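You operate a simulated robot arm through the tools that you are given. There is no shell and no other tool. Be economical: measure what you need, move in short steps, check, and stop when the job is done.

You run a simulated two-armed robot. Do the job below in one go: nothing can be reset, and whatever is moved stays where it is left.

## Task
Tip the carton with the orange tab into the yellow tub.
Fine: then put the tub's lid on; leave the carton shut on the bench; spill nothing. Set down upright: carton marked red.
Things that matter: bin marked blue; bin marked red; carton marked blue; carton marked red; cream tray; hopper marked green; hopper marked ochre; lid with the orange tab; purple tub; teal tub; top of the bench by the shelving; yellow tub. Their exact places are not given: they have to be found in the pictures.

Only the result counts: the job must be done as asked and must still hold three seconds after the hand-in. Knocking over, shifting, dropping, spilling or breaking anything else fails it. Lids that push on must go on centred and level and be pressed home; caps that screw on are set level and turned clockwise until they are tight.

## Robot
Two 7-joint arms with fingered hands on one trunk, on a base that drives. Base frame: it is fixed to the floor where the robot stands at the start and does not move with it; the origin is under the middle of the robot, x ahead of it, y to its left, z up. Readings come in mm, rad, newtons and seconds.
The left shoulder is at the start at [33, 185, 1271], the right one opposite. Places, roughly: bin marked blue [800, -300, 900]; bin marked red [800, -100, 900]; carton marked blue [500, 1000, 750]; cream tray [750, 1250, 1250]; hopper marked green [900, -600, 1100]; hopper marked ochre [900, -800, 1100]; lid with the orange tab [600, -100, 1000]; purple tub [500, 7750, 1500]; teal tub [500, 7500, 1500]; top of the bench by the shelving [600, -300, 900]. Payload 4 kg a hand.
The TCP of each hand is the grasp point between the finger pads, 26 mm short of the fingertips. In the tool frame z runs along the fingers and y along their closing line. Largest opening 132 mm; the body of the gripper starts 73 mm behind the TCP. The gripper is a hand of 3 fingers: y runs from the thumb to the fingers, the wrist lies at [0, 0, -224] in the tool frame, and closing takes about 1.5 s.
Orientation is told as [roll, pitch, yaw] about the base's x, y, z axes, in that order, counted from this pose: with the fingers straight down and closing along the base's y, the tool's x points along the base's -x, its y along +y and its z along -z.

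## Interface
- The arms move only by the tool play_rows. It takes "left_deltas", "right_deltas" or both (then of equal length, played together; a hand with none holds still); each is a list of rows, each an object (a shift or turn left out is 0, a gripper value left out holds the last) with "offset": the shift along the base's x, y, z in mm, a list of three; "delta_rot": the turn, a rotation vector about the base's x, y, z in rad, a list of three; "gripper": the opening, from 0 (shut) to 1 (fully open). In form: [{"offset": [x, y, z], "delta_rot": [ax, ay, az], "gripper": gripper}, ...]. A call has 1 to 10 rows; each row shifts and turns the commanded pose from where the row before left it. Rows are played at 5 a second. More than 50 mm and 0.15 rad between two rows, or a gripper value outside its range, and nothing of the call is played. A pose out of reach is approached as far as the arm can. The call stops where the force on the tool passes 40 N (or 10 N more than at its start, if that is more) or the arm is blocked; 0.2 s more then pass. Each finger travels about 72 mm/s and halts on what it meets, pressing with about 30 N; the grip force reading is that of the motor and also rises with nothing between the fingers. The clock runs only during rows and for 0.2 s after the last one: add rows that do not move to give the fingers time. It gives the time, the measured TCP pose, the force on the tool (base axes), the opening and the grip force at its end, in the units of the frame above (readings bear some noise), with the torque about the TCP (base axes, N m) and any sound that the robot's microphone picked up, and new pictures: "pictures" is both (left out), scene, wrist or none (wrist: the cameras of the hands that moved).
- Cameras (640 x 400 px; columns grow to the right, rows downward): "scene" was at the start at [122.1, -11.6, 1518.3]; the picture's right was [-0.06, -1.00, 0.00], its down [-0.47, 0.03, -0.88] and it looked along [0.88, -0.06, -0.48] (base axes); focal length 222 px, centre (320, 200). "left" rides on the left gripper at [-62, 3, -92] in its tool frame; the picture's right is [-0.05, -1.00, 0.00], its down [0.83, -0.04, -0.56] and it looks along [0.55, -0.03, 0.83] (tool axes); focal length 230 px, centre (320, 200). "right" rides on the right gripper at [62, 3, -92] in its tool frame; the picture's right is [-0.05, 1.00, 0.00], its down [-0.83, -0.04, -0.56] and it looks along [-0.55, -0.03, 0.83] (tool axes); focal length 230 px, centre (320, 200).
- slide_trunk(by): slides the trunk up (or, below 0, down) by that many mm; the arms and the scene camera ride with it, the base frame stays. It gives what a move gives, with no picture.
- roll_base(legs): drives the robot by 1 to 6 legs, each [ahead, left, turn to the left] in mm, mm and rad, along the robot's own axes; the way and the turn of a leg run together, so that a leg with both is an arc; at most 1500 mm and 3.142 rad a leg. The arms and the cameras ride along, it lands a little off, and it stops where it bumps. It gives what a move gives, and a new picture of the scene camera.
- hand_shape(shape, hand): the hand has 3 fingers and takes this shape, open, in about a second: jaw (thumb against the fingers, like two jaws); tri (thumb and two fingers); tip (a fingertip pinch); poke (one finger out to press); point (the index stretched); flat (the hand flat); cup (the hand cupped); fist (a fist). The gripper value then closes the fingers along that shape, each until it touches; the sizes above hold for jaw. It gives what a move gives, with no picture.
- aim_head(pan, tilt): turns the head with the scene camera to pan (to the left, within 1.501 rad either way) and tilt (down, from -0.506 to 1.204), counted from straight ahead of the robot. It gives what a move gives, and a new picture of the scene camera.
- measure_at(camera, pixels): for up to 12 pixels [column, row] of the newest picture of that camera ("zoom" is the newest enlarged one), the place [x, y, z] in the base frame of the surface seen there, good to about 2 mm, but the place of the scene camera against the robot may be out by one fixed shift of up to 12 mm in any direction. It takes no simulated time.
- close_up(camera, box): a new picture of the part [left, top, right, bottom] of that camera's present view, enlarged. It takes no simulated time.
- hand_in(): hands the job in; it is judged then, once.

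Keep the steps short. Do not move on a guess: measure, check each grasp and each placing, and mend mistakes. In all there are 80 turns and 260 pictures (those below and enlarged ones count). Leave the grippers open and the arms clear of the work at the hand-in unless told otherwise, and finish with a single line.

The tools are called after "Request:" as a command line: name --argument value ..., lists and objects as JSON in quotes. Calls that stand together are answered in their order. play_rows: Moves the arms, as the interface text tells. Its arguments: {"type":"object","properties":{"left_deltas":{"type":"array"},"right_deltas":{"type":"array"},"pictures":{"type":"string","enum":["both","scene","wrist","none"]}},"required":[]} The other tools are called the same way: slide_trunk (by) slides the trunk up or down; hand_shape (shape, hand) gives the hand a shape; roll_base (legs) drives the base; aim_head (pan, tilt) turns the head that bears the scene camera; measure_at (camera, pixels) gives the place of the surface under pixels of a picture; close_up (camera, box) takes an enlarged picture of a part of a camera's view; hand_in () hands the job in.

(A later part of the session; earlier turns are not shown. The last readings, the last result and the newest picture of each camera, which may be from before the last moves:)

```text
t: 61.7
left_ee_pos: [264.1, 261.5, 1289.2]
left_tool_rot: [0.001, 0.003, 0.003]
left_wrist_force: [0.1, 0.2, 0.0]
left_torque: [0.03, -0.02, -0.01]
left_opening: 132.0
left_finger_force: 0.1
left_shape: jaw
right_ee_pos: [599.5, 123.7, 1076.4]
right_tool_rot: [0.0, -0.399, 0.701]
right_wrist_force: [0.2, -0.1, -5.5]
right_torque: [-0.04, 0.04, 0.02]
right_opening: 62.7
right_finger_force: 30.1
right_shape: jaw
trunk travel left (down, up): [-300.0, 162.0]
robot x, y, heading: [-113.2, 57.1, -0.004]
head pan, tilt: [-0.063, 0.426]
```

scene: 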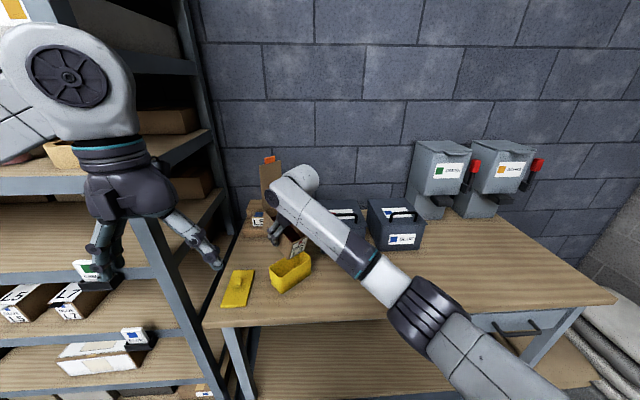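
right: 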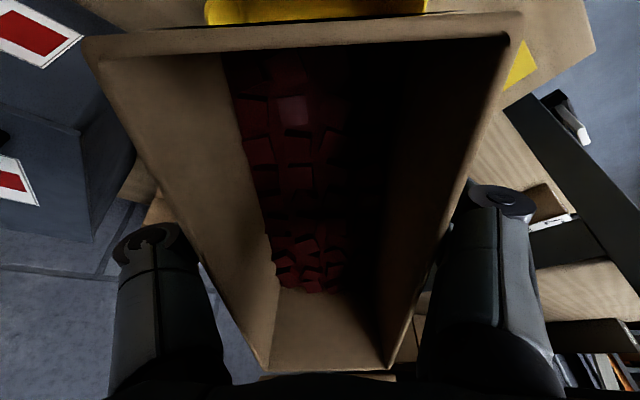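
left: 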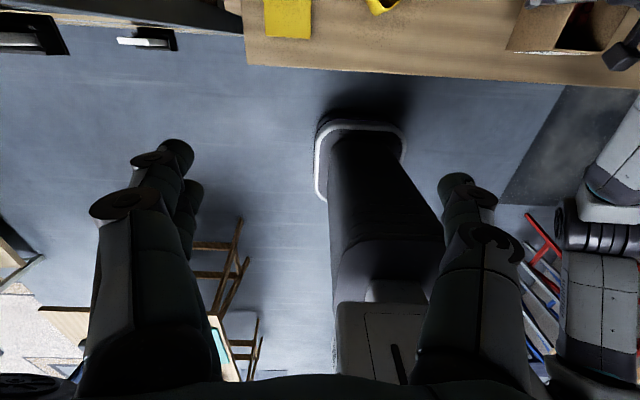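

No piece has slid yet. Advance and tilt together until the lip is over the tub (φ≈0.55).

Request:
play_rows --right_deltas '[{"offset": [14, 12, -3], "delta_rot": [0.0225, -0.0268, 0]}, {"offset": [14, 12, -3], "delta_rot": [0.0225, -0.0268, 0]}, {"offset": [13, 12, -3], "delta_rot": [0.0225, -0.0268, 0]}, {"offset": [12, 10, -2], "delta_rot": [0.0225, -0.0268, 0]}, {}]' --pictures "both"

Request:
close_up --camera "scene" --box '[220, 150, 360, 310]'

```text
t: 62.9
left_ee_pos: [264.5, 261.6, 1288.3]
left_tool_rot: [0.0, 0.004, 0.002]
left_wrist_force: [-0.4, 0.6, 0.9]
left_torque: [-0.01, 0.02, 0.0]
left_opening: 131.7
left_finger_force: 0.0
left_shape: jaw
right_ee_pos: [652.3, 169.3, 1066.3]
right_tool_rot: [-0.003, -0.537, 0.701]
right_wrist_force: [1.6, -0.6, -5.3]
right_torque: [-0.02, 0.08, -0.02]
right_opening: 62.5
right_finger_force: 30.3
right_shape: jaw
trunk travel left (down, up): [-300.0, 162.0]
robot x, y, heading: [-115.2, 61.7, 0.0]
head pan, tilt: [-0.063, 0.426]
```

scene: 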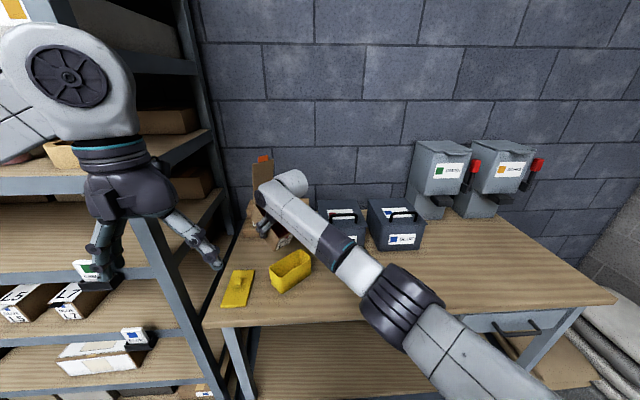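
right: 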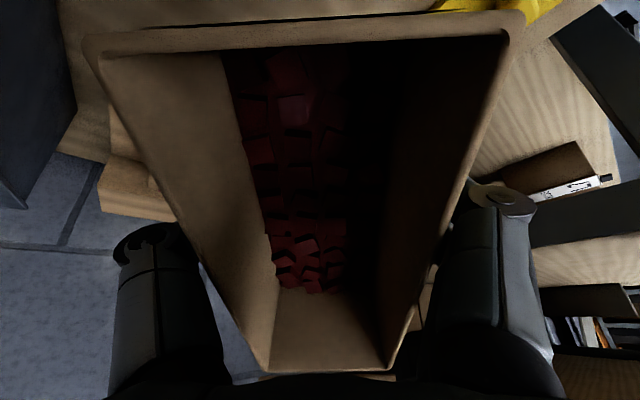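

```text
2.50 times, centred on (290, 230) of scene
```

zoom: 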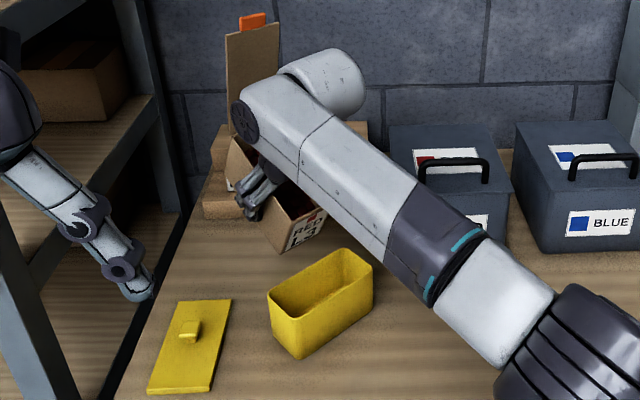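

The lip is over the tub centre. Continue tilting slowly in place to about 0.74.

Request:
play_rows --right_deltas '[{"offset": [2, 2, -1], "delta_rot": [0.0322, -0.0383, 0]}, {"offset": [2, 1, -1], "delta_rot": [0.0322, -0.0383, 0]}, {"offset": [2, 1, -1], "delta_rot": [0.0322, -0.0383, 0]}, {"offset": [2, 1, -1], "delta_rot": [0.0322, -0.0383, 0]}, {}, {}]' --pictures "wrist"

Request:
close_up --camera "scene" --box '[220, 170, 350, 310]'

```text
t: 64.3
left_ee_pos: [264.1, 262.5, 1289.5]
left_tool_rot: [0.0, 0.004, 0.002]
left_wrist_force: [-0.6, -1.0, 0.2]
left_torque: [-0.02, -0.02, 0.02]
left_opening: 131.7
left_finger_force: 0.1
left_shape: jaw
right_ee_pos: [660.3, 173.8, 1063.4]
right_tool_rot: [-0.001, -0.737, 0.7]
right_wrist_force: [-0.1, -0.6, -6.1]
right_torque: [-0.02, 0.08, -0.02]
right_opening: 62.7
right_finger_force: 30.6
right_shape: jaw
trunk travel left (down, up): [-300.0, 162.0]
robot x, y, heading: [-112.2, 61.3, 0.001]
head pan, tilt: [-0.063, 0.426]
```

right: 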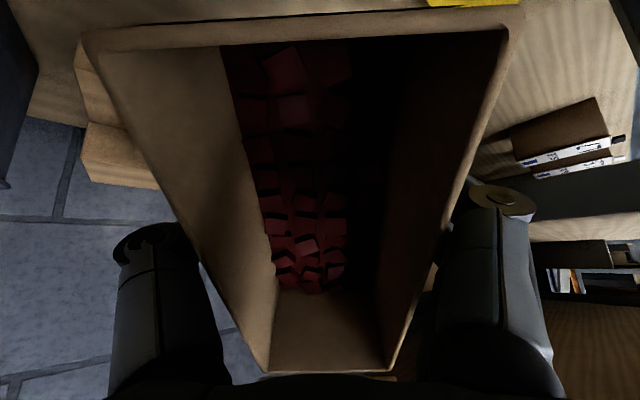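

```text
2.86 times, centred on (285, 240) of scene
```

zoom: 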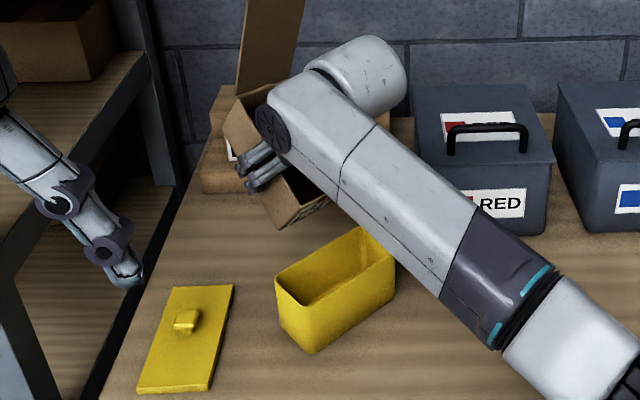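

Request:
play_rows --right_deltas '[{"offset": [-1, -0.5, -1], "delta_rot": [0.0322, -0.0383, 0]}, {"offset": [-1, -0.5, -1], "delta_rot": [0.0322, -0.0383, 0]}, {"offset": [-1, -1, -1], "delta_rot": [0.0322, -0.0383, 0]}, {"offset": [-1, -1, 0], "delta_rot": [0.0322, -0.0383, 0]}, {"offset": [-2, -1, 0], "delta_rot": [0.0322, -0.0383, 0]}, {}, {}]' --pictures "wrist"

Request:
close_up --camera "scene" --box '[220, 170, 350, 310]'

```text
t: 65.9
left_ee_pos: [264.0, 261.0, 1288.3]
left_tool_rot: [-0.001, 0.005, 0.002]
left_wrist_force: [0.3, -0.2, -0.3]
left_torque: [0.01, 0.0, -0.01]
left_opening: 132.0
left_finger_force: 0.0
left_shape: jaw
right_ee_pos: [654.1, 171.3, 1058.6]
right_tool_rot: [-0.002, -0.985, 0.701]
right_wrist_force: [0.6, 0.0, -5.4]
right_torque: [-0.04, 0.03, 0.03]
right_opening: 62.5
right_finger_force: 29.8
right_shape: jaw
trunk travel left (down, up): [-300.0, 162.0]
robot x, y, heading: [-110.1, 55.3, 0.002]
head pan, tilt: [-0.063, 0.426]
```

right: 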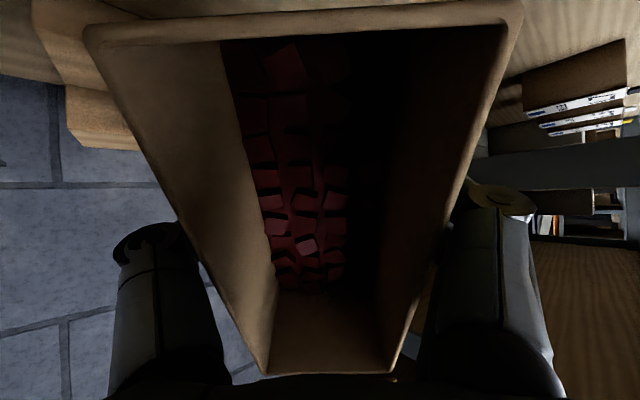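

```text
2.86 times, centred on (285, 240) of scene
```

zoom: 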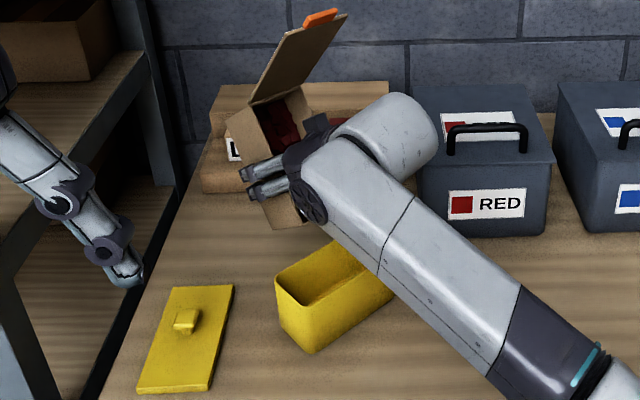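

Request:
play_rows --right_deltas '[{"offset": [-2, -1.5, 0], "delta_rot": [0.0322, -0.0383, 0]}, {"offset": [-2, -1.5, 0], "delta_rot": [0.0322, -0.0383, 0]}, {"offset": [-2, -2, 0], "delta_rot": [0.0322, -0.0383, 0]}, {"offset": [-2, -2, 0], "delta_rot": [0.0322, -0.0383, 0]}, {}, {}]' --pictures "wrist"

Request:
close_up --camera "scene" --box '[220, 170, 350, 310]'

```text
t: 67.3
left_ee_pos: [264.5, 262.0, 1289.9]
left_tool_rot: [0.0, 0.003, 0.002]
left_wrist_force: [-0.3, 0.1, 0.7]
left_torque: [-0.03, 0.02, 0.01]
left_opening: 131.8
left_finger_force: 0.0
left_shape: jaw
right_ee_pos: [645.9, 163.7, 1058.4]
right_tool_rot: [-0.005, -1.185, 0.706]
right_wrist_force: [-0.3, 0.0, -6.1]
right_torque: [-0.02, 0.04, -0.01]
right_opening: 62.8
right_finger_force: 29.6
right_shape: jaw
trunk travel left (down, up): [-300.0, 162.0]
robot x, y, heading: [-109.9, 59.1, 0.001]
head pan, tilt: [-0.063, 0.426]
```

right: 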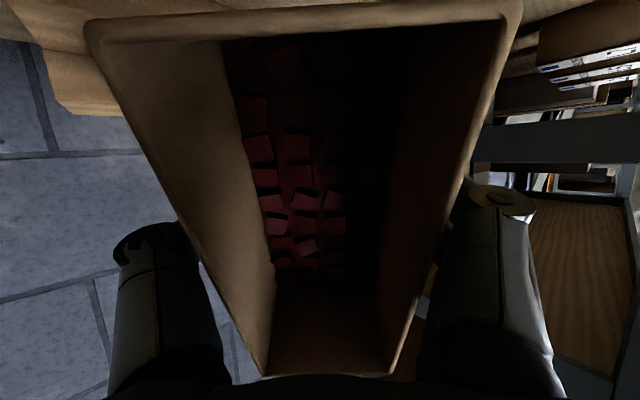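

```text
2.86 times, centred on (285, 240) of scene
```

zoom: 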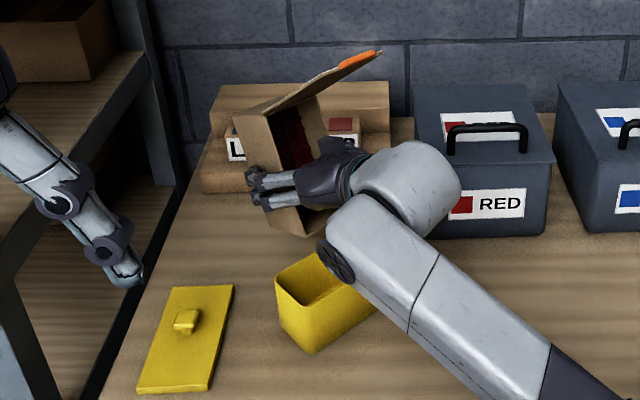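

Request:
play_rows --right_deltas '[{"offset": [-2, -1.7, 0], "delta_rot": [0.0322, -0.0383, 0]}, {"offset": [-2, -1.7, 0], "delta_rot": [0.0322, -0.0383, 0]}, {"offset": [-2, -1.7, -1], "delta_rot": [0.0322, -0.0383, 0]}, {"offset": [-2, -1.7, -1], "delta_rot": [0.0322, -0.0383, 0]}, {"offset": [-2, -1.8, -1], "delta_rot": [0.0322, -0.0383, 0]}, {}, {}]' --pictures "wrist"

Request:
close_up --camera "scene" --box '[220, 170, 350, 310]'

```text
t: 68.9
left_ee_pos: [263.3, 261.8, 1289.1]
left_tool_rot: [0.0, 0.004, 0.001]
left_wrist_force: [1.0, 1.0, 1.2]
left_torque: [0.0, -0.01, -0.04]
left_opening: 131.8
left_finger_force: 0.1
left_shape: jaw
right_ee_pos: [636.9, 154.4, 1057.4]
right_tool_rot: [-0.016, -1.436, 0.713]
right_wrist_force: [-0.3, 0.1, -3.1]
right_torque: [0.0, 0.01, 0.0]
right_opening: 62.9
right_finger_force: 30.2
right_shape: jaw
trunk travel left (down, up): [-300.0, 162.0]
robot x, y, heading: [-112.9, 58.8, -0.003]
head pan, tilt: [-0.063, 0.426]
```

right: 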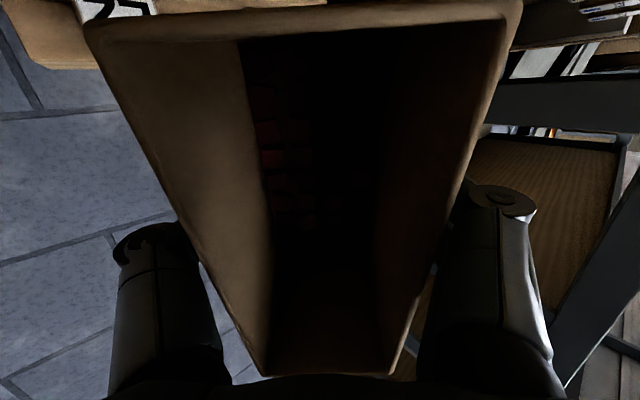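

```text
2.86 times, centred on (285, 240) of scene
```

zoom: 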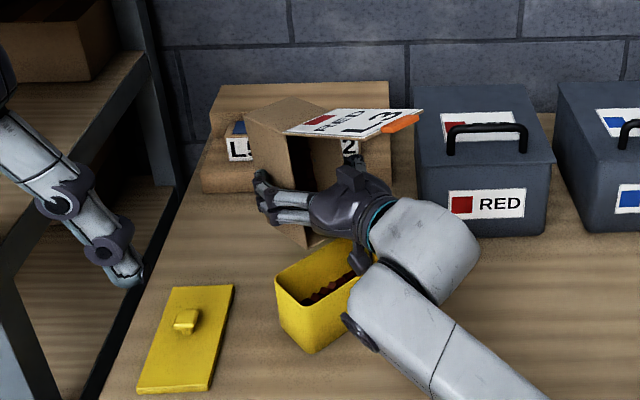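

Half has poured (load 6 → 3 N), landing in the tub, and the bench looks clean. Continue to 1.75.

Request:
play_rows --right_deltas '[{"offset": [-3, -2.4, 1.5], "delta_rot": [0.0322, -0.0383, 0]}, {"offset": [-3, -2.4, 1.5], "delta_rot": [0.0322, -0.0383, 0]}, {"offset": [-3, -2.4, 1.5], "delta_rot": [0.0322, -0.0383, 0]}, {"offset": [-3, -2.4, 2], "delta_rot": [0.0322, -0.0383, 0]}, {"offset": [-3, -2.4, 2], "delta_rot": [0.0322, -0.0383, 0]}, {"offset": [-3, -2.4, 2], "delta_rot": [0.0322, -0.0383, 0]}, {}, {}]' --pictures "wrist"

Request:
close_up --camera "scene" --box '[220, 170, 350, 310]'

```text
t: 70.7
left_ee_pos: [263.6, 262.4, 1289.6]
left_tool_rot: [0.001, 0.004, 0.002]
left_wrist_force: [0.4, 0.5, 1.0]
left_torque: [0.02, 0.0, 0.01]
left_opening: 131.9
left_finger_force: 0.2
left_shape: jaw
right_ee_pos: [615.8, 140.7, 1067.5]
right_tool_rot: [-3.128, -1.404, -2.458]
right_wrist_force: [0.4, -0.4, -2.0]
right_torque: [0.01, -0.05, -0.01]
right_opening: 62.6
right_finger_force: 30.0
right_shape: jaw
trunk travel left (down, up): [-300.0, 162.0]
robot x, y, heading: [-110.3, 59.7, -0.001]
head pan, tilt: [-0.063, 0.426]
```

right: 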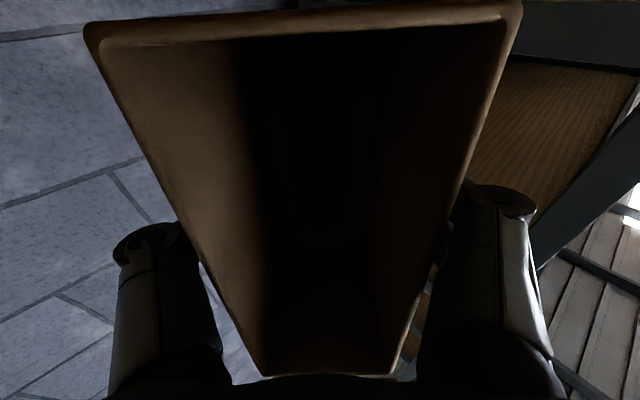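

```text
2.86 times, centred on (285, 240) of scene
```

zoom: 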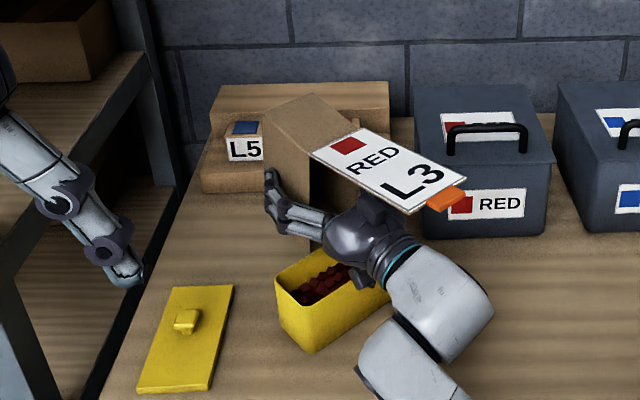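

Load is down to 2 N. Continue to ~2.15, rising to keep the camera off the rim.

Request:
play_rows --right_deltas '[{"offset": [-2.5, -2.4, 3], "delta_rot": [0.0322, -0.0383, 0]}, {"offset": [-2.5, -2.4, 3], "delta_rot": [0.0322, -0.0383, 0]}, {"offset": [-2.5, -2.4, 3], "delta_rot": [0.0322, -0.0383, 0]}, {"offset": [-2.5, -2.4, 3], "delta_rot": [0.0322, -0.0383, 0]}, {"offset": [-2.5, -2.4, 3], "delta_rot": [0.0322, -0.0383, 0]}, {"offset": [-2.5, -2.4, 3], "delta_rot": [0.0322, -0.0383, 0]}, {"offset": [-2.5, -2.4, 3], "delta_rot": [0.0322, -0.0383, 0]}, {}, {}]' --pictures "wrist"

Request:
close_up --camera "scene" --box '[220, 170, 350, 310]'

```text
t: 72.7
left_ee_pos: [263.0, 261.0, 1289.6]
left_tool_rot: [0.001, 0.0, 0.002]
left_wrist_force: [-0.9, 0.1, 0.7]
left_torque: [-0.02, 0.02, -0.02]
left_opening: 132.0
left_finger_force: 0.1
left_shape: jaw
right_ee_pos: [599.2, 124.3, 1088.0]
right_tool_rot: [-3.138, -1.056, -2.447]
right_wrist_force: [0.4, 0.0, -0.2]
right_torque: [0.0, 0.01, 0.0]
right_opening: 62.6
right_finger_force: 30.1
right_shape: jaw
trunk travel left (down, up): [-300.0, 162.0]
robot x, y, heading: [-117.1, 57.5, -0.0]
head pan, tilt: [-0.063, 0.426]
```

right: 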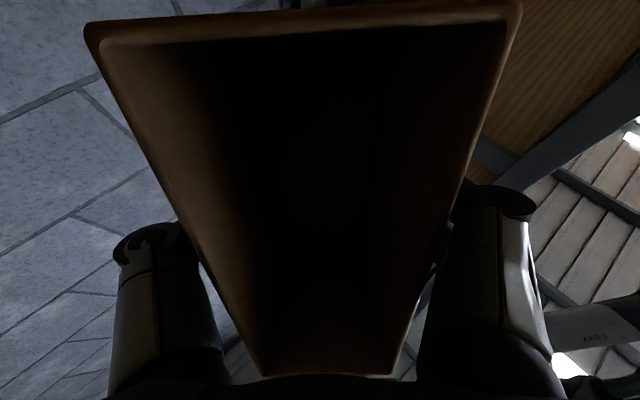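

```text
2.86 times, centred on (285, 240) of scene
```

zoom: 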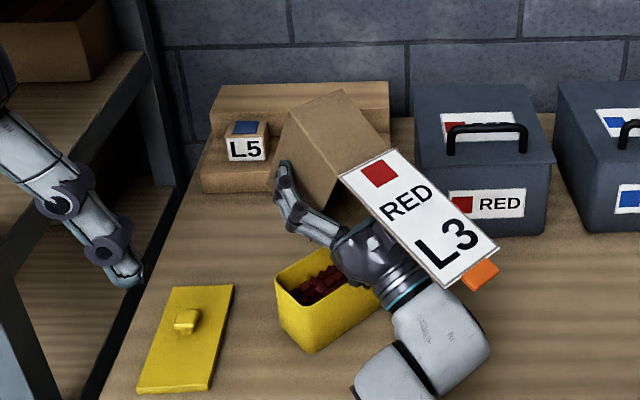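

Nearly no load remains. I'll tilt a bit more and give a small shake above the tub for any stuck piece.

Request:
play_rows --right_deltas '[{"offset": [-2, -2, 6], "delta_rot": [0.0644, -0.0765, 0]}, {"offset": [-2, -2, 6], "delta_rot": [0.0644, -0.0765, 0]}, {"offset": [0, 0, 8]}, {"offset": [0, 0, -8]}, {"offset": [0, 0, 8]}, {"offset": [0, 0, -8]}, {}, {}]' --pictures "wrist"

Request:
close_up --camera "right" --box '[220, 0, 420, 380]'

```text
t: 74.5
left_ee_pos: [262.6, 261.7, 1290.6]
left_tool_rot: [0.001, 0.003, 0.001]
left_wrist_force: [1.1, 0.0, 0.3]
left_torque: [-0.02, 0.0, -0.02]
left_opening: 131.6
left_finger_force: 0.1
left_shape: jaw
right_ee_pos: [594.6, 120.8, 1101.2]
right_tool_rot: [-3.14, -0.857, -2.446]
right_wrist_force: [0.8, 0.2, -0.7]
right_torque: [0.03, -0.02, -0.03]
right_opening: 62.6
right_finger_force: 29.8
right_shape: jaw
trunk travel left (down, up): [-300.0, 162.0]
robot x, y, heading: [-105.8, 60.2, 0.0]
head pan, tilt: [-0.063, 0.426]
```

right: 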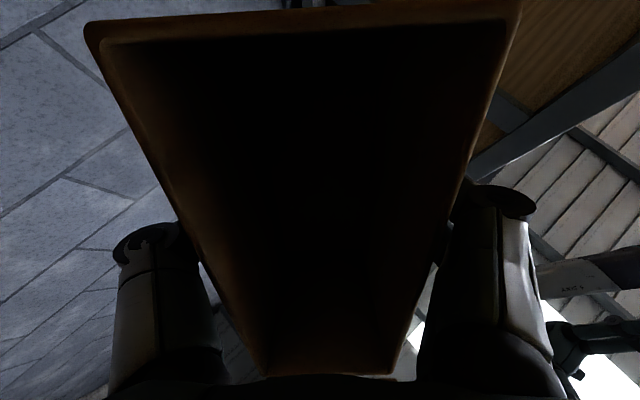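

```text
1.05 times, centred on (320, 190) of right (not enlarged: the box is as wide or as high as the picture)
```

zoom: 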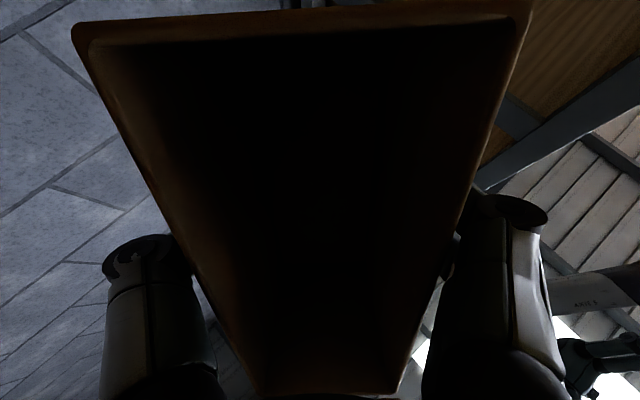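

Carton is empty. Now I turn it back upright, rising a little first.

Request:
play_rows --right_deltas '[{"offset": [0, 0, 12], "delta_rot": [-0.0966, 0.1147, 0]}, {"offset": [0, 0, 12], "delta_rot": [-0.0966, 0.1147, 0]}, {"offset": [0, 0, 10], "delta_rot": [-0.0966, 0.1147, 0]}, {"delta_rot": [-0.0966, 0.1147, 0]}, {"delta_rot": [-0.0966, 0.1147, 0]}, {"delta_rot": [-0.0966, 0.1147, 0]}, {"delta_rot": [-0.0966, 0.1147, 0]}, {"delta_rot": [-0.0966, 0.1147, 0]}, {"delta_rot": [-0.0966, 0.1147, 0]}, {"delta_rot": [-0.0966, 0.1147, 0]}]' --pictures "none"

Request:
play_rows --right_deltas '[{"offset": [-5, -30, 0], "delta_rot": [-0.0966, 0.1147, 0]}, {"offset": [-5, -30, 0], "delta_rot": [-0.0966, 0.1147, 0]}, {"offset": [-5, -30, 0], "delta_rot": [-0.0966, 0.1147, 0]}, {"offset": [-5, -30, 0], "delta_rot": [-0.0966, 0.1147, 0]}, {"offset": [-5, -30, 0], "delta_rot": [-0.0966, 0.1147, 0]}, {"offset": [-5, -30, 0], "delta_rot": [-0.0225, 0.0268, 0]}, {"offset": [0, -30, 0], "delta_rot": [0, 0, -0.14]}, {"delta_rot": [0, 0, -0.14]}, {"delta_rot": [0, 0, -0.14]}, {"delta_rot": [0, 0, -0.14]}]' --pictures "both"

```text
t: 76.7
left_ee_pos: [263.6, 262.1, 1288.6]
left_tool_rot: [-0.002, 0.005, 0.003]
left_wrist_force: [0.2, 0.1, 0.5]
left_torque: [0.01, -0.02, -0.03]
left_opening: 132.1
left_finger_force: 0.0
left_shape: jaw
right_ee_pos: [595.3, 120.5, 1134.4]
right_tool_rot: [-0.005, -0.782, 0.705]
right_wrist_force: [0.1, 0.2, -1.5]
right_torque: [-0.01, -0.02, 0.04]
right_opening: 62.2
right_finger_force: 29.9
right_shape: jaw
trunk travel left (down, up): [-300.0, 162.0]
robot x, y, heading: [-108.7, 62.0, -0.007]
head pan, tilt: [-0.063, 0.426]
```

```text
t: 78.9
left_ee_pos: [264.3, 262.0, 1290.6]
left_tool_rot: [-0.001, 0.003, 0.002]
left_wrist_force: [-0.5, 0.1, -0.1]
left_torque: [0.03, 0.0, 0.01]
left_opening: 131.8
left_finger_force: 0.0
left_shape: jaw
right_ee_pos: [566.1, -91.0, 1134.0]
right_tool_rot: [-0.002, -0.004, 0.139]
right_wrist_force: [0.0, -0.2, 0.5]
right_torque: [-0.03, 0.04, 0.02]
right_opening: 62.6
right_finger_force: 29.9
right_shape: jaw
trunk travel left (down, up): [-300.0, 162.0]
robot x, y, heading: [-114.2, 56.2, -0.005]
head pan, tilt: [-0.063, 0.426]
```

scene: 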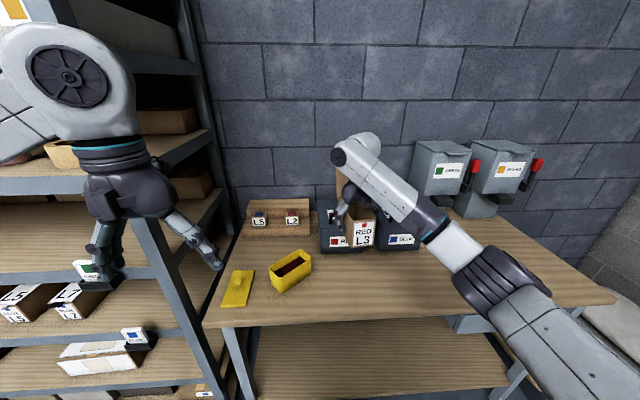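
right: 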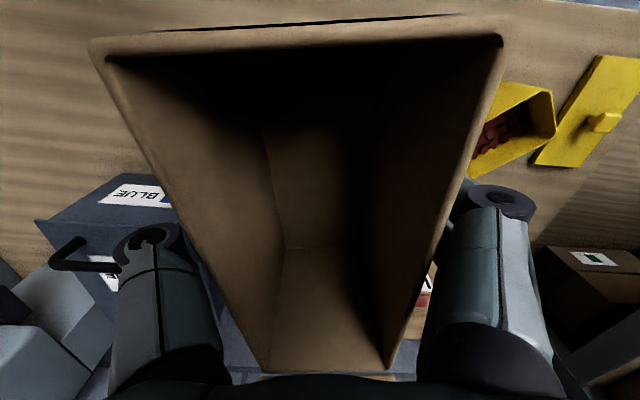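

Empty and upright. Unyaw and lower it back to its place.

Request:
play_rows --right_deltas '[{"offset": [-1, -3, -20], "delta_rot": [0.002, 0.004, -0.139]}, {"offset": [-1, -3, -30]}, {"offset": [0, 0, -40]}, {"offset": [0, 0, -40]}, {"offset": [0, 0, -40]}, {"offset": [0, 0, -25]}, {}]' --pictures "both"

Request:
close_up --camera "scene" --box '[220, 190, 420, 310]'

```text
t: 80.5
left_ee_pos: [262.8, 261.9, 1289.9]
left_tool_rot: [0.0, 0.001, 0.001]
left_wrist_force: [0.1, 0.0, 0.3]
left_torque: [0.0, 0.0, -0.03]
left_opening: 131.7
left_finger_force: 0.0
left_shape: jaw
right_ee_pos: [563.5, -96.8, 940.5]
right_tool_rot: [0.001, 0.001, 0.004]
right_wrist_force: [0.9, -0.1, -1.0]
right_torque: [0.02, 0.02, -0.04]
right_opening: 62.5
right_finger_force: 29.6
right_shape: jaw
trunk travel left (down, up): [-300.0, 162.0]
robot x, y, heading: [-113.8, 58.6, 0.003]
head pan, tilt: [-0.063, 0.426]
```

scene: 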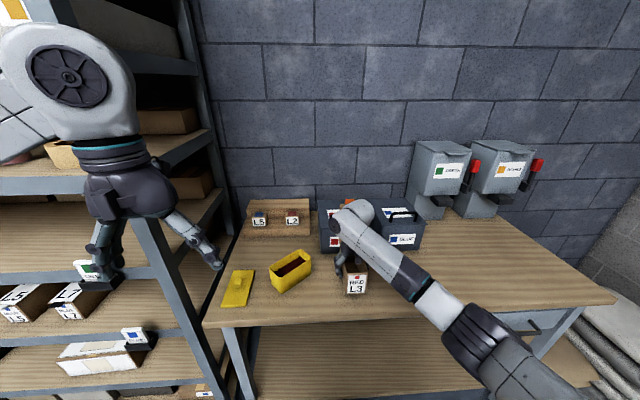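
right: 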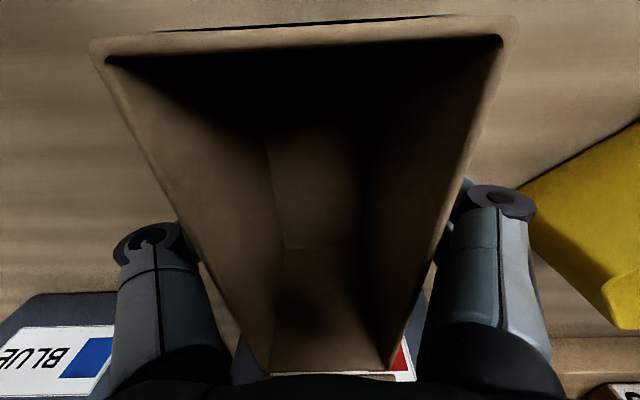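

```text
3.20 times, centred on (320, 250) of scene
```

zoom: 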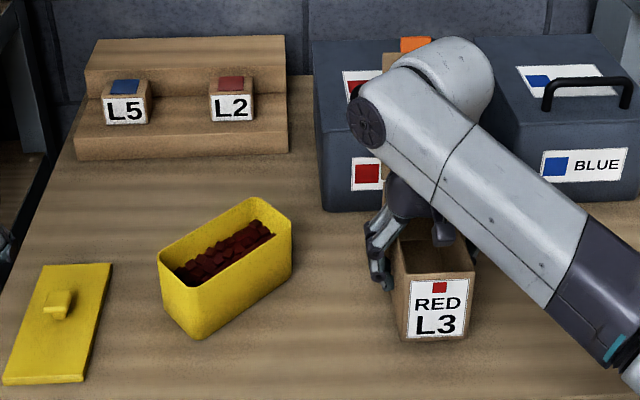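

No spill seen. I'll check the carton's level in the grip before touching down.

Request:
measure_at --camera "right" --pixels '[[95, 45], [510, 30], [300, 33], [262, 370], [392, 368], [150, 180], [470, 150], [320, 280]]'

```text
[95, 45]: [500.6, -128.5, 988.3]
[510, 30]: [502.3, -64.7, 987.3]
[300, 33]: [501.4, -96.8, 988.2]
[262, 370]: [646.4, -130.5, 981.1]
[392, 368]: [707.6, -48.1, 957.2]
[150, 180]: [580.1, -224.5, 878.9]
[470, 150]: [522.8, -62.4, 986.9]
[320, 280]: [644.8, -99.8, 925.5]
```

The carton's far end sits 7 mm low in the grip, so I correct the pitch by 0.047 rad and lower 15 mm onto the bench.

Request:
play_rows --right_deltas '[{"delta_rot": [0, -0.047, 0]}, {"offset": [0, 0, -6]}, {"offset": [0, 0, -5]}, {"offset": [0, 0, -3]}, {}]' --pictures "wrist"

Request:
measure_at --camera "right" --pixels '[[95, 45], [510, 30], [300, 33], [262, 370], [265, 365]]'

```text
t: 81.7
left_ee_pos: [263.4, 261.9, 1289.1]
left_tool_rot: [0.0, 0.004, 0.002]
left_wrist_force: [-0.1, -0.8, 1.3]
left_torque: [0.03, 0.01, -0.03]
left_opening: 131.9
left_finger_force: 0.1
left_shape: jaw
right_ee_pos: [563.6, -97.1, 925.5]
right_tool_rot: [-0.001, -0.045, 0.004]
right_wrist_force: [-0.8, 0.3, -0.6]
right_torque: [-0.01, 0.03, -0.04]
right_opening: 62.4
right_finger_force: 30.2
right_shape: jaw
trunk travel left (down, up): [-300.0, 162.0]
robot x, y, heading: [-107.5, 59.8, 0.0]
head pan, tilt: [-0.063, 0.426]
```

right: 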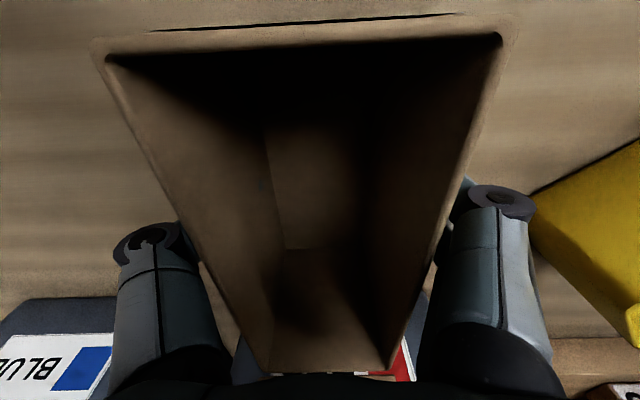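

```text
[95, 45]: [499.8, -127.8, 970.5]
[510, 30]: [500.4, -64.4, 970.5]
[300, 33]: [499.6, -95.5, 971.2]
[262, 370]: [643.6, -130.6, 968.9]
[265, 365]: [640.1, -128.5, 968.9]
```

Rim is back at z≈970, so it is on the bench. Release gently.

Request:
play_rows --right_deltas '[{"offset": [0, 0, -1]}, {"gripper": 0.6}, {"gripper": 0.65}, {"gripper": 0.8}, {"gripper": 1.0}, {"gripper": 1.0}, {"gripper": 1.0}]' --pictures "wrist"

Request:
close_up --camera "scene" --box '[280, 190, 420, 310]'

```text
t: 83.3
left_ee_pos: [263.0, 262.3, 1289.8]
left_tool_rot: [-0.002, 0.002, 0.002]
left_wrist_force: [0.8, -0.6, -0.3]
left_torque: [-0.01, 0.02, -0.02]
left_opening: 132.3
left_finger_force: 0.1
left_shape: jaw
right_ee_pos: [563.1, -95.6, 925.0]
right_tool_rot: [0.0, -0.045, 0.003]
right_wrist_force: [-0.1, 0.3, 0.1]
right_torque: [0.01, 0.01, -0.01]
right_opening: 131.9
right_finger_force: 0.0
right_shape: jaw
trunk travel left (down, up): [-300.0, 162.0]
robot x, y, heading: [-110.8, 64.1, -0.006]
head pan, tilt: [-0.063, 0.426]
```

right: 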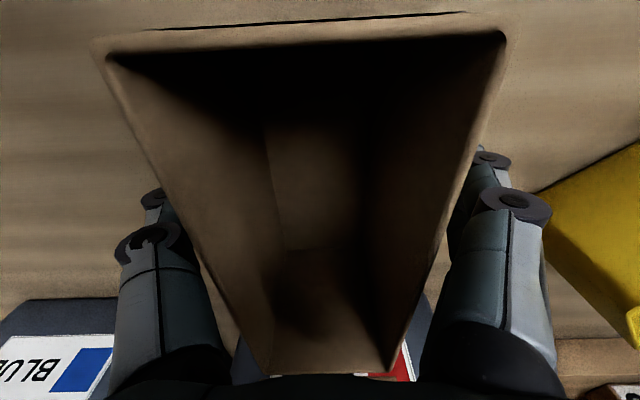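

```text
3.33 times, centred on (350, 250) of scene
```

zoom: 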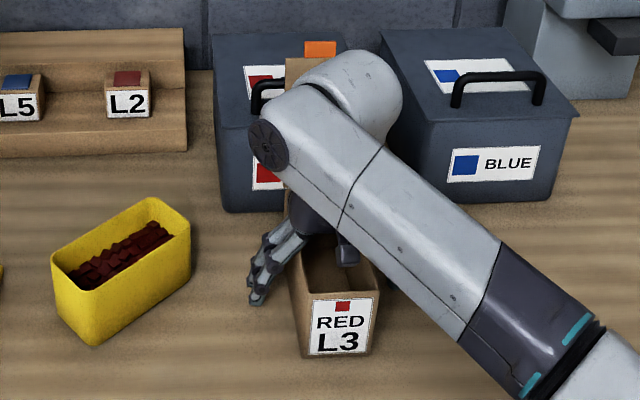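

The carton stands well. Raise the right hand clear, then drive the base forward so I can reach behind the carton's lid and swing it shut.

Request:
play_rows --right_deltas '[{"offset": [0, 0, 20]}, {"offset": [0, 0, 40]}, {"offset": [0, 0, 45]}, {"offset": [0, 0, 45]}, {"offset": [0, 0, 45]}, {"offset": [-20, 0, 40], "delta_rot": [0, 0.045, 0]}, {"offset": [-40, 0, 25]}, {}]' --pictures "wrist"

Request:
roll_base --legs '[[135, -60, 0]]'

Request:
close_up --camera "scene" --box '[180, 180, 460, 380]'

```text
t: 85.1
left_ee_pos: [263.8, 262.1, 1289.6]
left_tool_rot: [0.0, 0.004, 0.002]
left_wrist_force: [0.0, 0.3, -0.8]
left_torque: [0.02, 0.01, -0.01]
left_opening: 132.1
left_finger_force: 0.0
left_shape: jaw
right_ee_pos: [503.7, -95.6, 1185.9]
right_tool_rot: [0.0, 0.003, 0.003]
right_wrist_force: [-0.4, 0.1, -0.3]
right_torque: [-0.03, -0.02, 0.01]
right_opening: 131.9
right_finger_force: 0.1
right_shape: jaw
trunk travel left (down, up): [-300.0, 162.0]
robot x, y, heading: [-110.2, 59.1, 0.001]
head pan, tilt: [-0.063, 0.426]
```

right: 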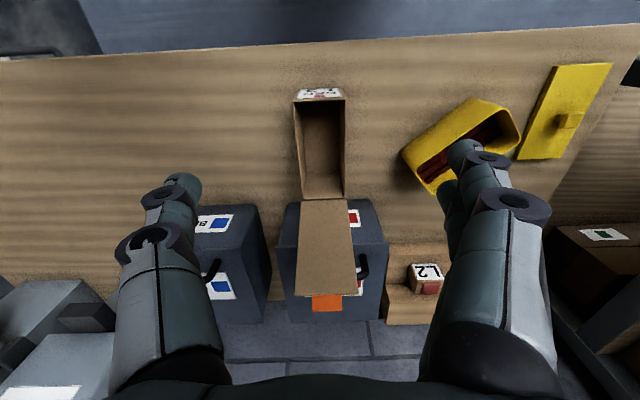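

```text
t: 86.5
left_ee_pos: [396.5, 202.8, 1290.1]
left_tool_rot: [-0.002, 0.001, 0.002]
left_wrist_force: [-0.1, -0.2, -1.3]
left_torque: [0.03, 0.02, 0.0]
left_opening: 132.0
left_finger_force: 0.0
left_shape: jaw
right_ee_pos: [637.6, -155.2, 1186.7]
right_tool_rot: [0.001, -0.002, 0.005]
right_wrist_force: [0.3, 0.3, 0.5]
right_torque: [0.0, -0.02, 0.02]
right_opening: 132.0
right_finger_force: 0.1
right_shape: jaw
trunk travel left (down, up): [-300.0, 162.0]
robot x, y, heading: [26.5, -2.3, 0.004]
head pan, tilt: [-0.063, 0.426]
```

scene: 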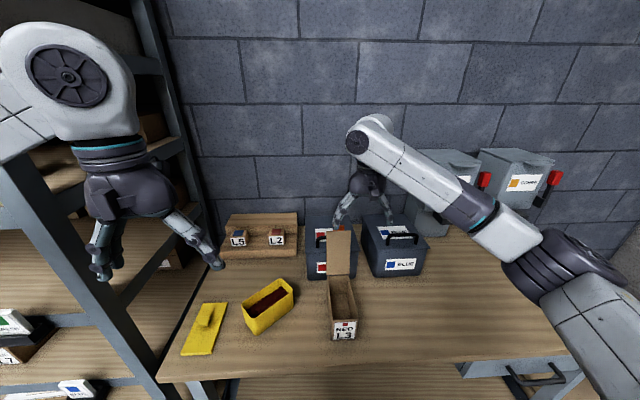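

```text
2.00 times, centred on (320, 280) of scene
```

zoom: 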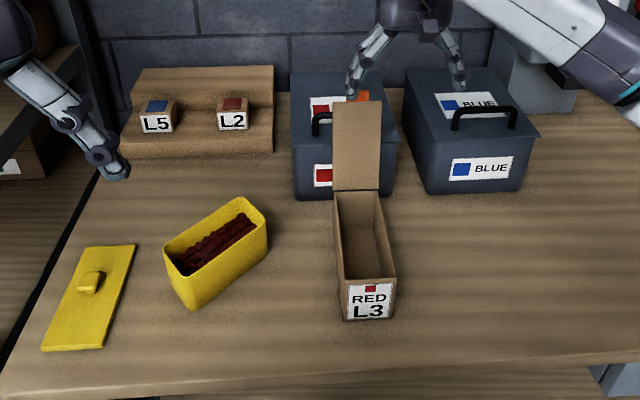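

Bench clean, nothing spilled. Measure the open lid's top edge and the bin handle height.

Request:
measure_at --camera "zoom" --pixels '[[336, 105], [380, 105], [356, 95], [356, 150], [336, 190], [380, 192], [320, 115], [340, 80], [350, 85], [460, 88], [342, 280], [392, 280]]'

```text
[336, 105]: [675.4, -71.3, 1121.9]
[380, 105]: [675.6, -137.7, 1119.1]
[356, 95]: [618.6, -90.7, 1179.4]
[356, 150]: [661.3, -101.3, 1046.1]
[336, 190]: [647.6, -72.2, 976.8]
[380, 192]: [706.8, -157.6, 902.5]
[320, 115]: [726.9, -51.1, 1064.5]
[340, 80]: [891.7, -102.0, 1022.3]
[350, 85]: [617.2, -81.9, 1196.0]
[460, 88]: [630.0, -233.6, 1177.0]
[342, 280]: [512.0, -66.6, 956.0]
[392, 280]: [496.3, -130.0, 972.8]
```

Bin handles reach z≈1060, so the fingertips stay above 1085. I go over and behind the lid with the +y fingers, and first just begin to swing it.

Request:
play_rows --right_deltas '[{"offset": [45, 0, 0]}, {"offset": [45, 0, 0]}, {"offset": [0, 0, -36]}, {"offset": [0, 0, -36]}, {"offset": [-15, 0, 0]}, {"offset": [-15, 0, 0]}, {"offset": [-15, 0, 0]}, {"offset": [-16, 0, 1]}, {}]' --pictures "both"

Request:
close_up --camera "scene" --box '[260, 190, 440, 350]'

```text
t: 88.5
left_ee_pos: [399.5, 203.5, 1289.1]
left_tool_rot: [0.0, 0.003, 0.003]
left_wrist_force: [0.0, -0.6, -0.2]
left_torque: [-0.01, -0.02, 0.02]
left_opening: 132.0
left_finger_force: 0.0
left_shape: jaw
right_ee_pos: [669.2, -155.0, 1114.8]
right_tool_rot: [0.003, 0.001, 0.005]
right_wrist_force: [0.4, -0.8, -0.6]
right_torque: [0.01, -0.03, -0.03]
right_opening: 131.8
right_finger_force: 0.0
right_shape: jaw
trunk travel left (down, up): [-300.0, 162.0]
robot x, y, heading: [25.8, -0.2, -0.005]
head pan, tilt: [-0.063, 0.426]
```

scene: 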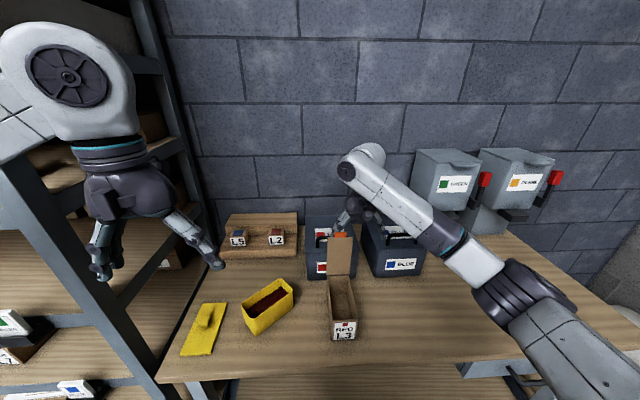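
right: 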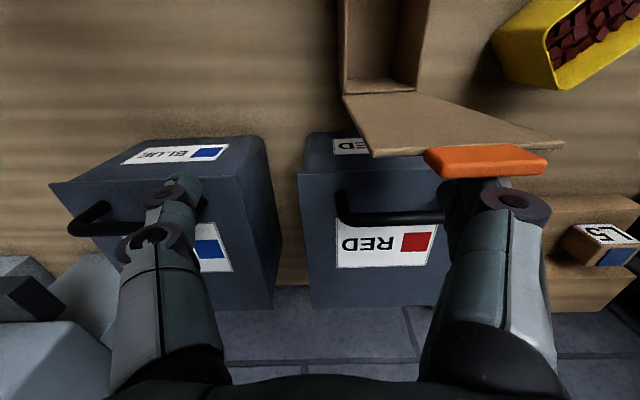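

```text
2.50 times, centred on (350, 270) of scene
```

zoom: 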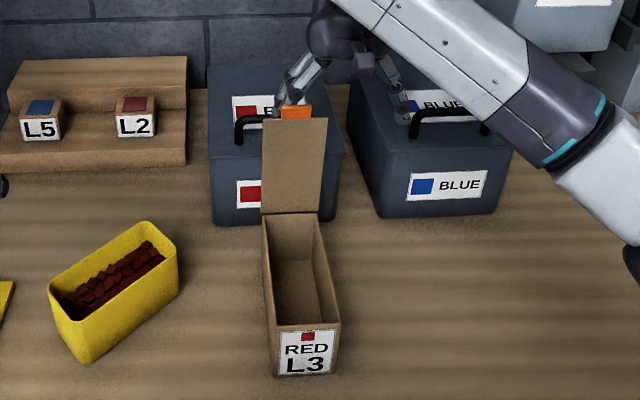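

The finger is behind the lid and it is swinging. Follow the arc down to closed.

Request:
play_rows --right_deltas '[{"offset": [-17, 0, -1]}, {"offset": [-17, 0, -1]}, {"offset": [-16, 0, -5]}, {"offset": [-15, 0, -6]}, {"offset": [-14, 0, -9]}, {"offset": [-13, 0, -9]}, {"offset": [-11, 0, -12]}, {"offset": [-11, 0, -12]}, {}]' --pictures "both"

Request:
close_up --camera "scene" --box '[260, 190, 440, 350]'

```text
t: 90.5
left_ee_pos: [398.0, 202.0, 1289.6]
left_tool_rot: [0.001, 0.0, 0.001]
left_wrist_force: [0.2, 0.6, 0.2]
left_torque: [-0.03, -0.03, 0.01]
left_opening: 132.0
left_finger_force: 0.1
left_shape: jaw
right_ee_pos: [554.2, -154.7, 1059.7]
right_tool_rot: [0.002, -0.001, 0.006]
right_wrist_force: [0.0, 0.1, 0.1]
right_torque: [-0.03, -0.02, 0.0]
right_opening: 132.1
right_finger_force: 0.0
right_shape: jaw
trunk travel left (down, up): [-300.0, 162.0]
robot x, y, heading: [27.5, 0.3, -0.004]
head pan, tilt: [-0.063, 0.426]
```

scene: 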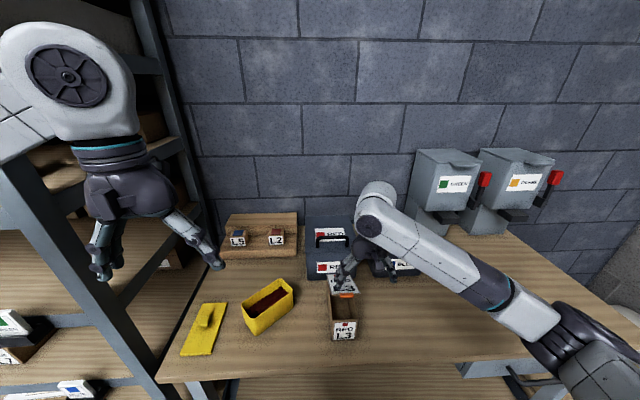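
right: 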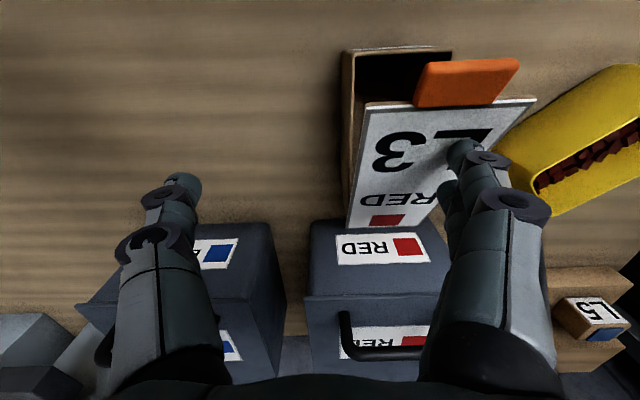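

```text
2.50 times, centred on (350, 270) of scene
```

zoom: 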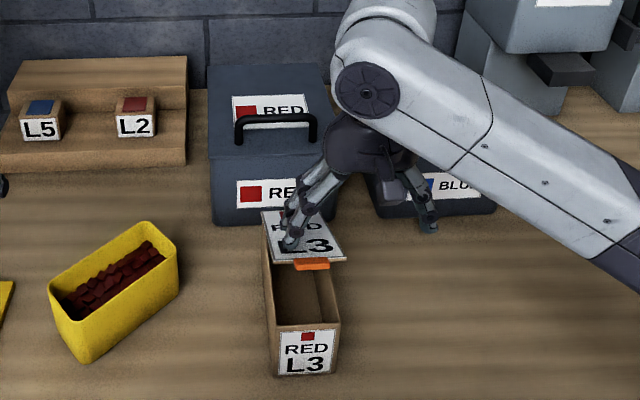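

Request:
play_rows --right_deltas '[{"offset": [-8, 0, -14]}, {"offset": [-7, 0, -15]}, {"offset": [-5, 0, -13]}, {"offset": [-4, 0, -11]}, {"offset": [-2, 0, -4]}, {}]' --pictures "both"

Request:
close_up --camera "scene" --box '[260, 190, 440, 350]'

```text
t: 91.9
left_ee_pos: [397.7, 203.6, 1289.3]
left_tool_rot: [-0.001, 0.001, 0.002]
left_wrist_force: [-0.2, 0.3, -0.7]
left_torque: [0.02, 0.0, -0.01]
left_opening: 132.4
left_finger_force: 0.0
left_shape: jaw
right_ee_pos: [527.0, -154.1, 1002.6]
right_tool_rot: [0.002, -0.003, 0.006]
right_wrist_force: [0.4, -0.7, -0.3]
right_torque: [-0.02, -0.02, -0.06]
right_opening: 132.1
right_finger_force: 0.0
right_shape: jaw
trunk travel left (down, up): [-300.0, 162.0]
robot x, y, heading: [27.8, -3.9, -0.002]
head pan, tilt: [-0.063, 0.426]
```

scene: 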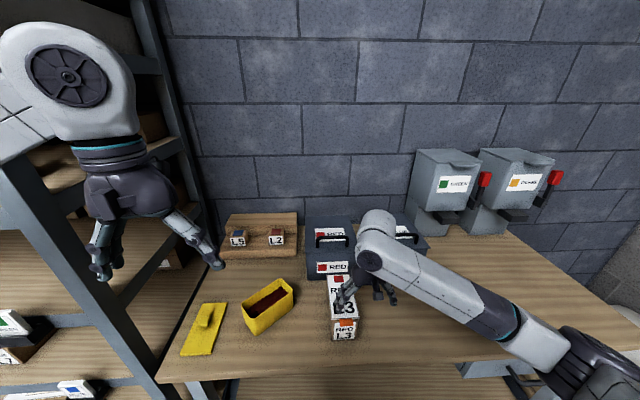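
right: 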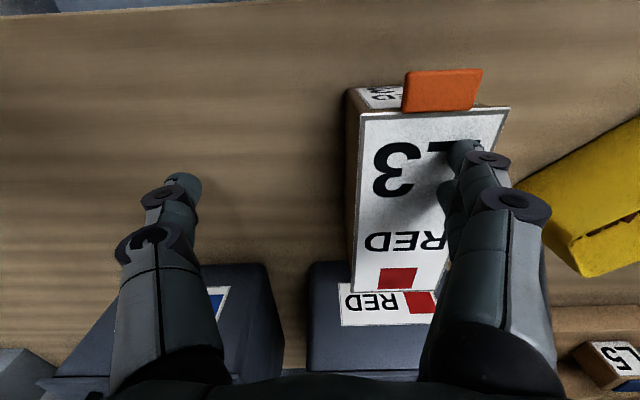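

```text
2.50 times, centred on (350, 270) of scene
```

zoom: 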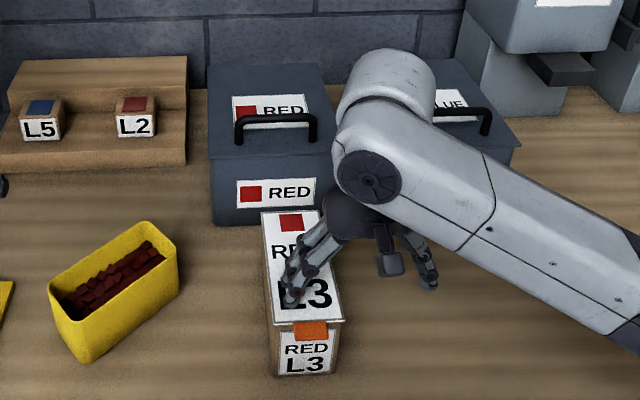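

Nearly shut. Press down gently by a few mm.

Request:
play_rows --right_deltas '[{"offset": [-4, 0, -2]}, {"offset": [-3, 0, -2]}, {"offset": [0, 0, -2]}, {}]' --pictures "wrist"

Request:
measure_at --camera "right" --pixels '[[410, 100], [470, 100], [380, 125], [420, 130], [380, 270], [430, 270], [400, 200]]'

```text
t: 92.9
left_ee_pos: [398.1, 202.5, 1290.6]
left_tool_rot: [0.001, 0.001, 0.002]
left_wrist_force: [-0.3, 0.5, 0.7]
left_torque: [0.02, 0.0, 0.0]
left_opening: 131.9
left_finger_force: 0.2
left_shape: jaw
right_ee_pos: [521.5, -155.5, 998.0]
right_tool_rot: [0.003, -0.001, 0.006]
right_wrist_force: [1.8, -1.4, 5.8]
right_torque: [0.41, -0.04, -0.13]
right_opening: 131.8
right_finger_force: 0.2
right_shape: jaw
trunk travel left (down, up): [-300.0, 162.0]
robot x, y, heading: [24.3, -0.4, 0.003]
head pan, tilt: [-0.063, 0.426]
```

right: 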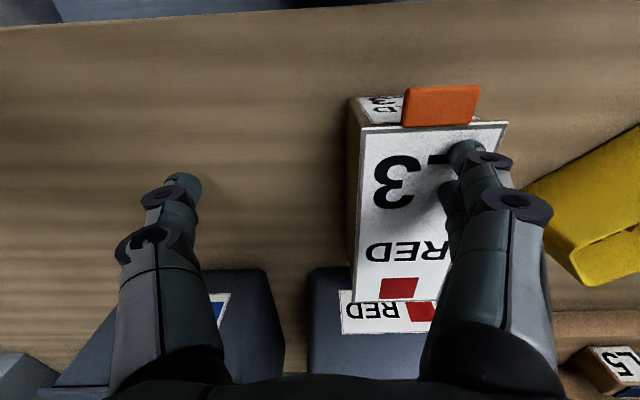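

```text
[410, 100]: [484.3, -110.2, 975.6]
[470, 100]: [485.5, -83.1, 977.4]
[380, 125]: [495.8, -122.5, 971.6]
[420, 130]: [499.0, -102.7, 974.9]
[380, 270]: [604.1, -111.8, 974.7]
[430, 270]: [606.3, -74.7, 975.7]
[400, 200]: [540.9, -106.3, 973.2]
```

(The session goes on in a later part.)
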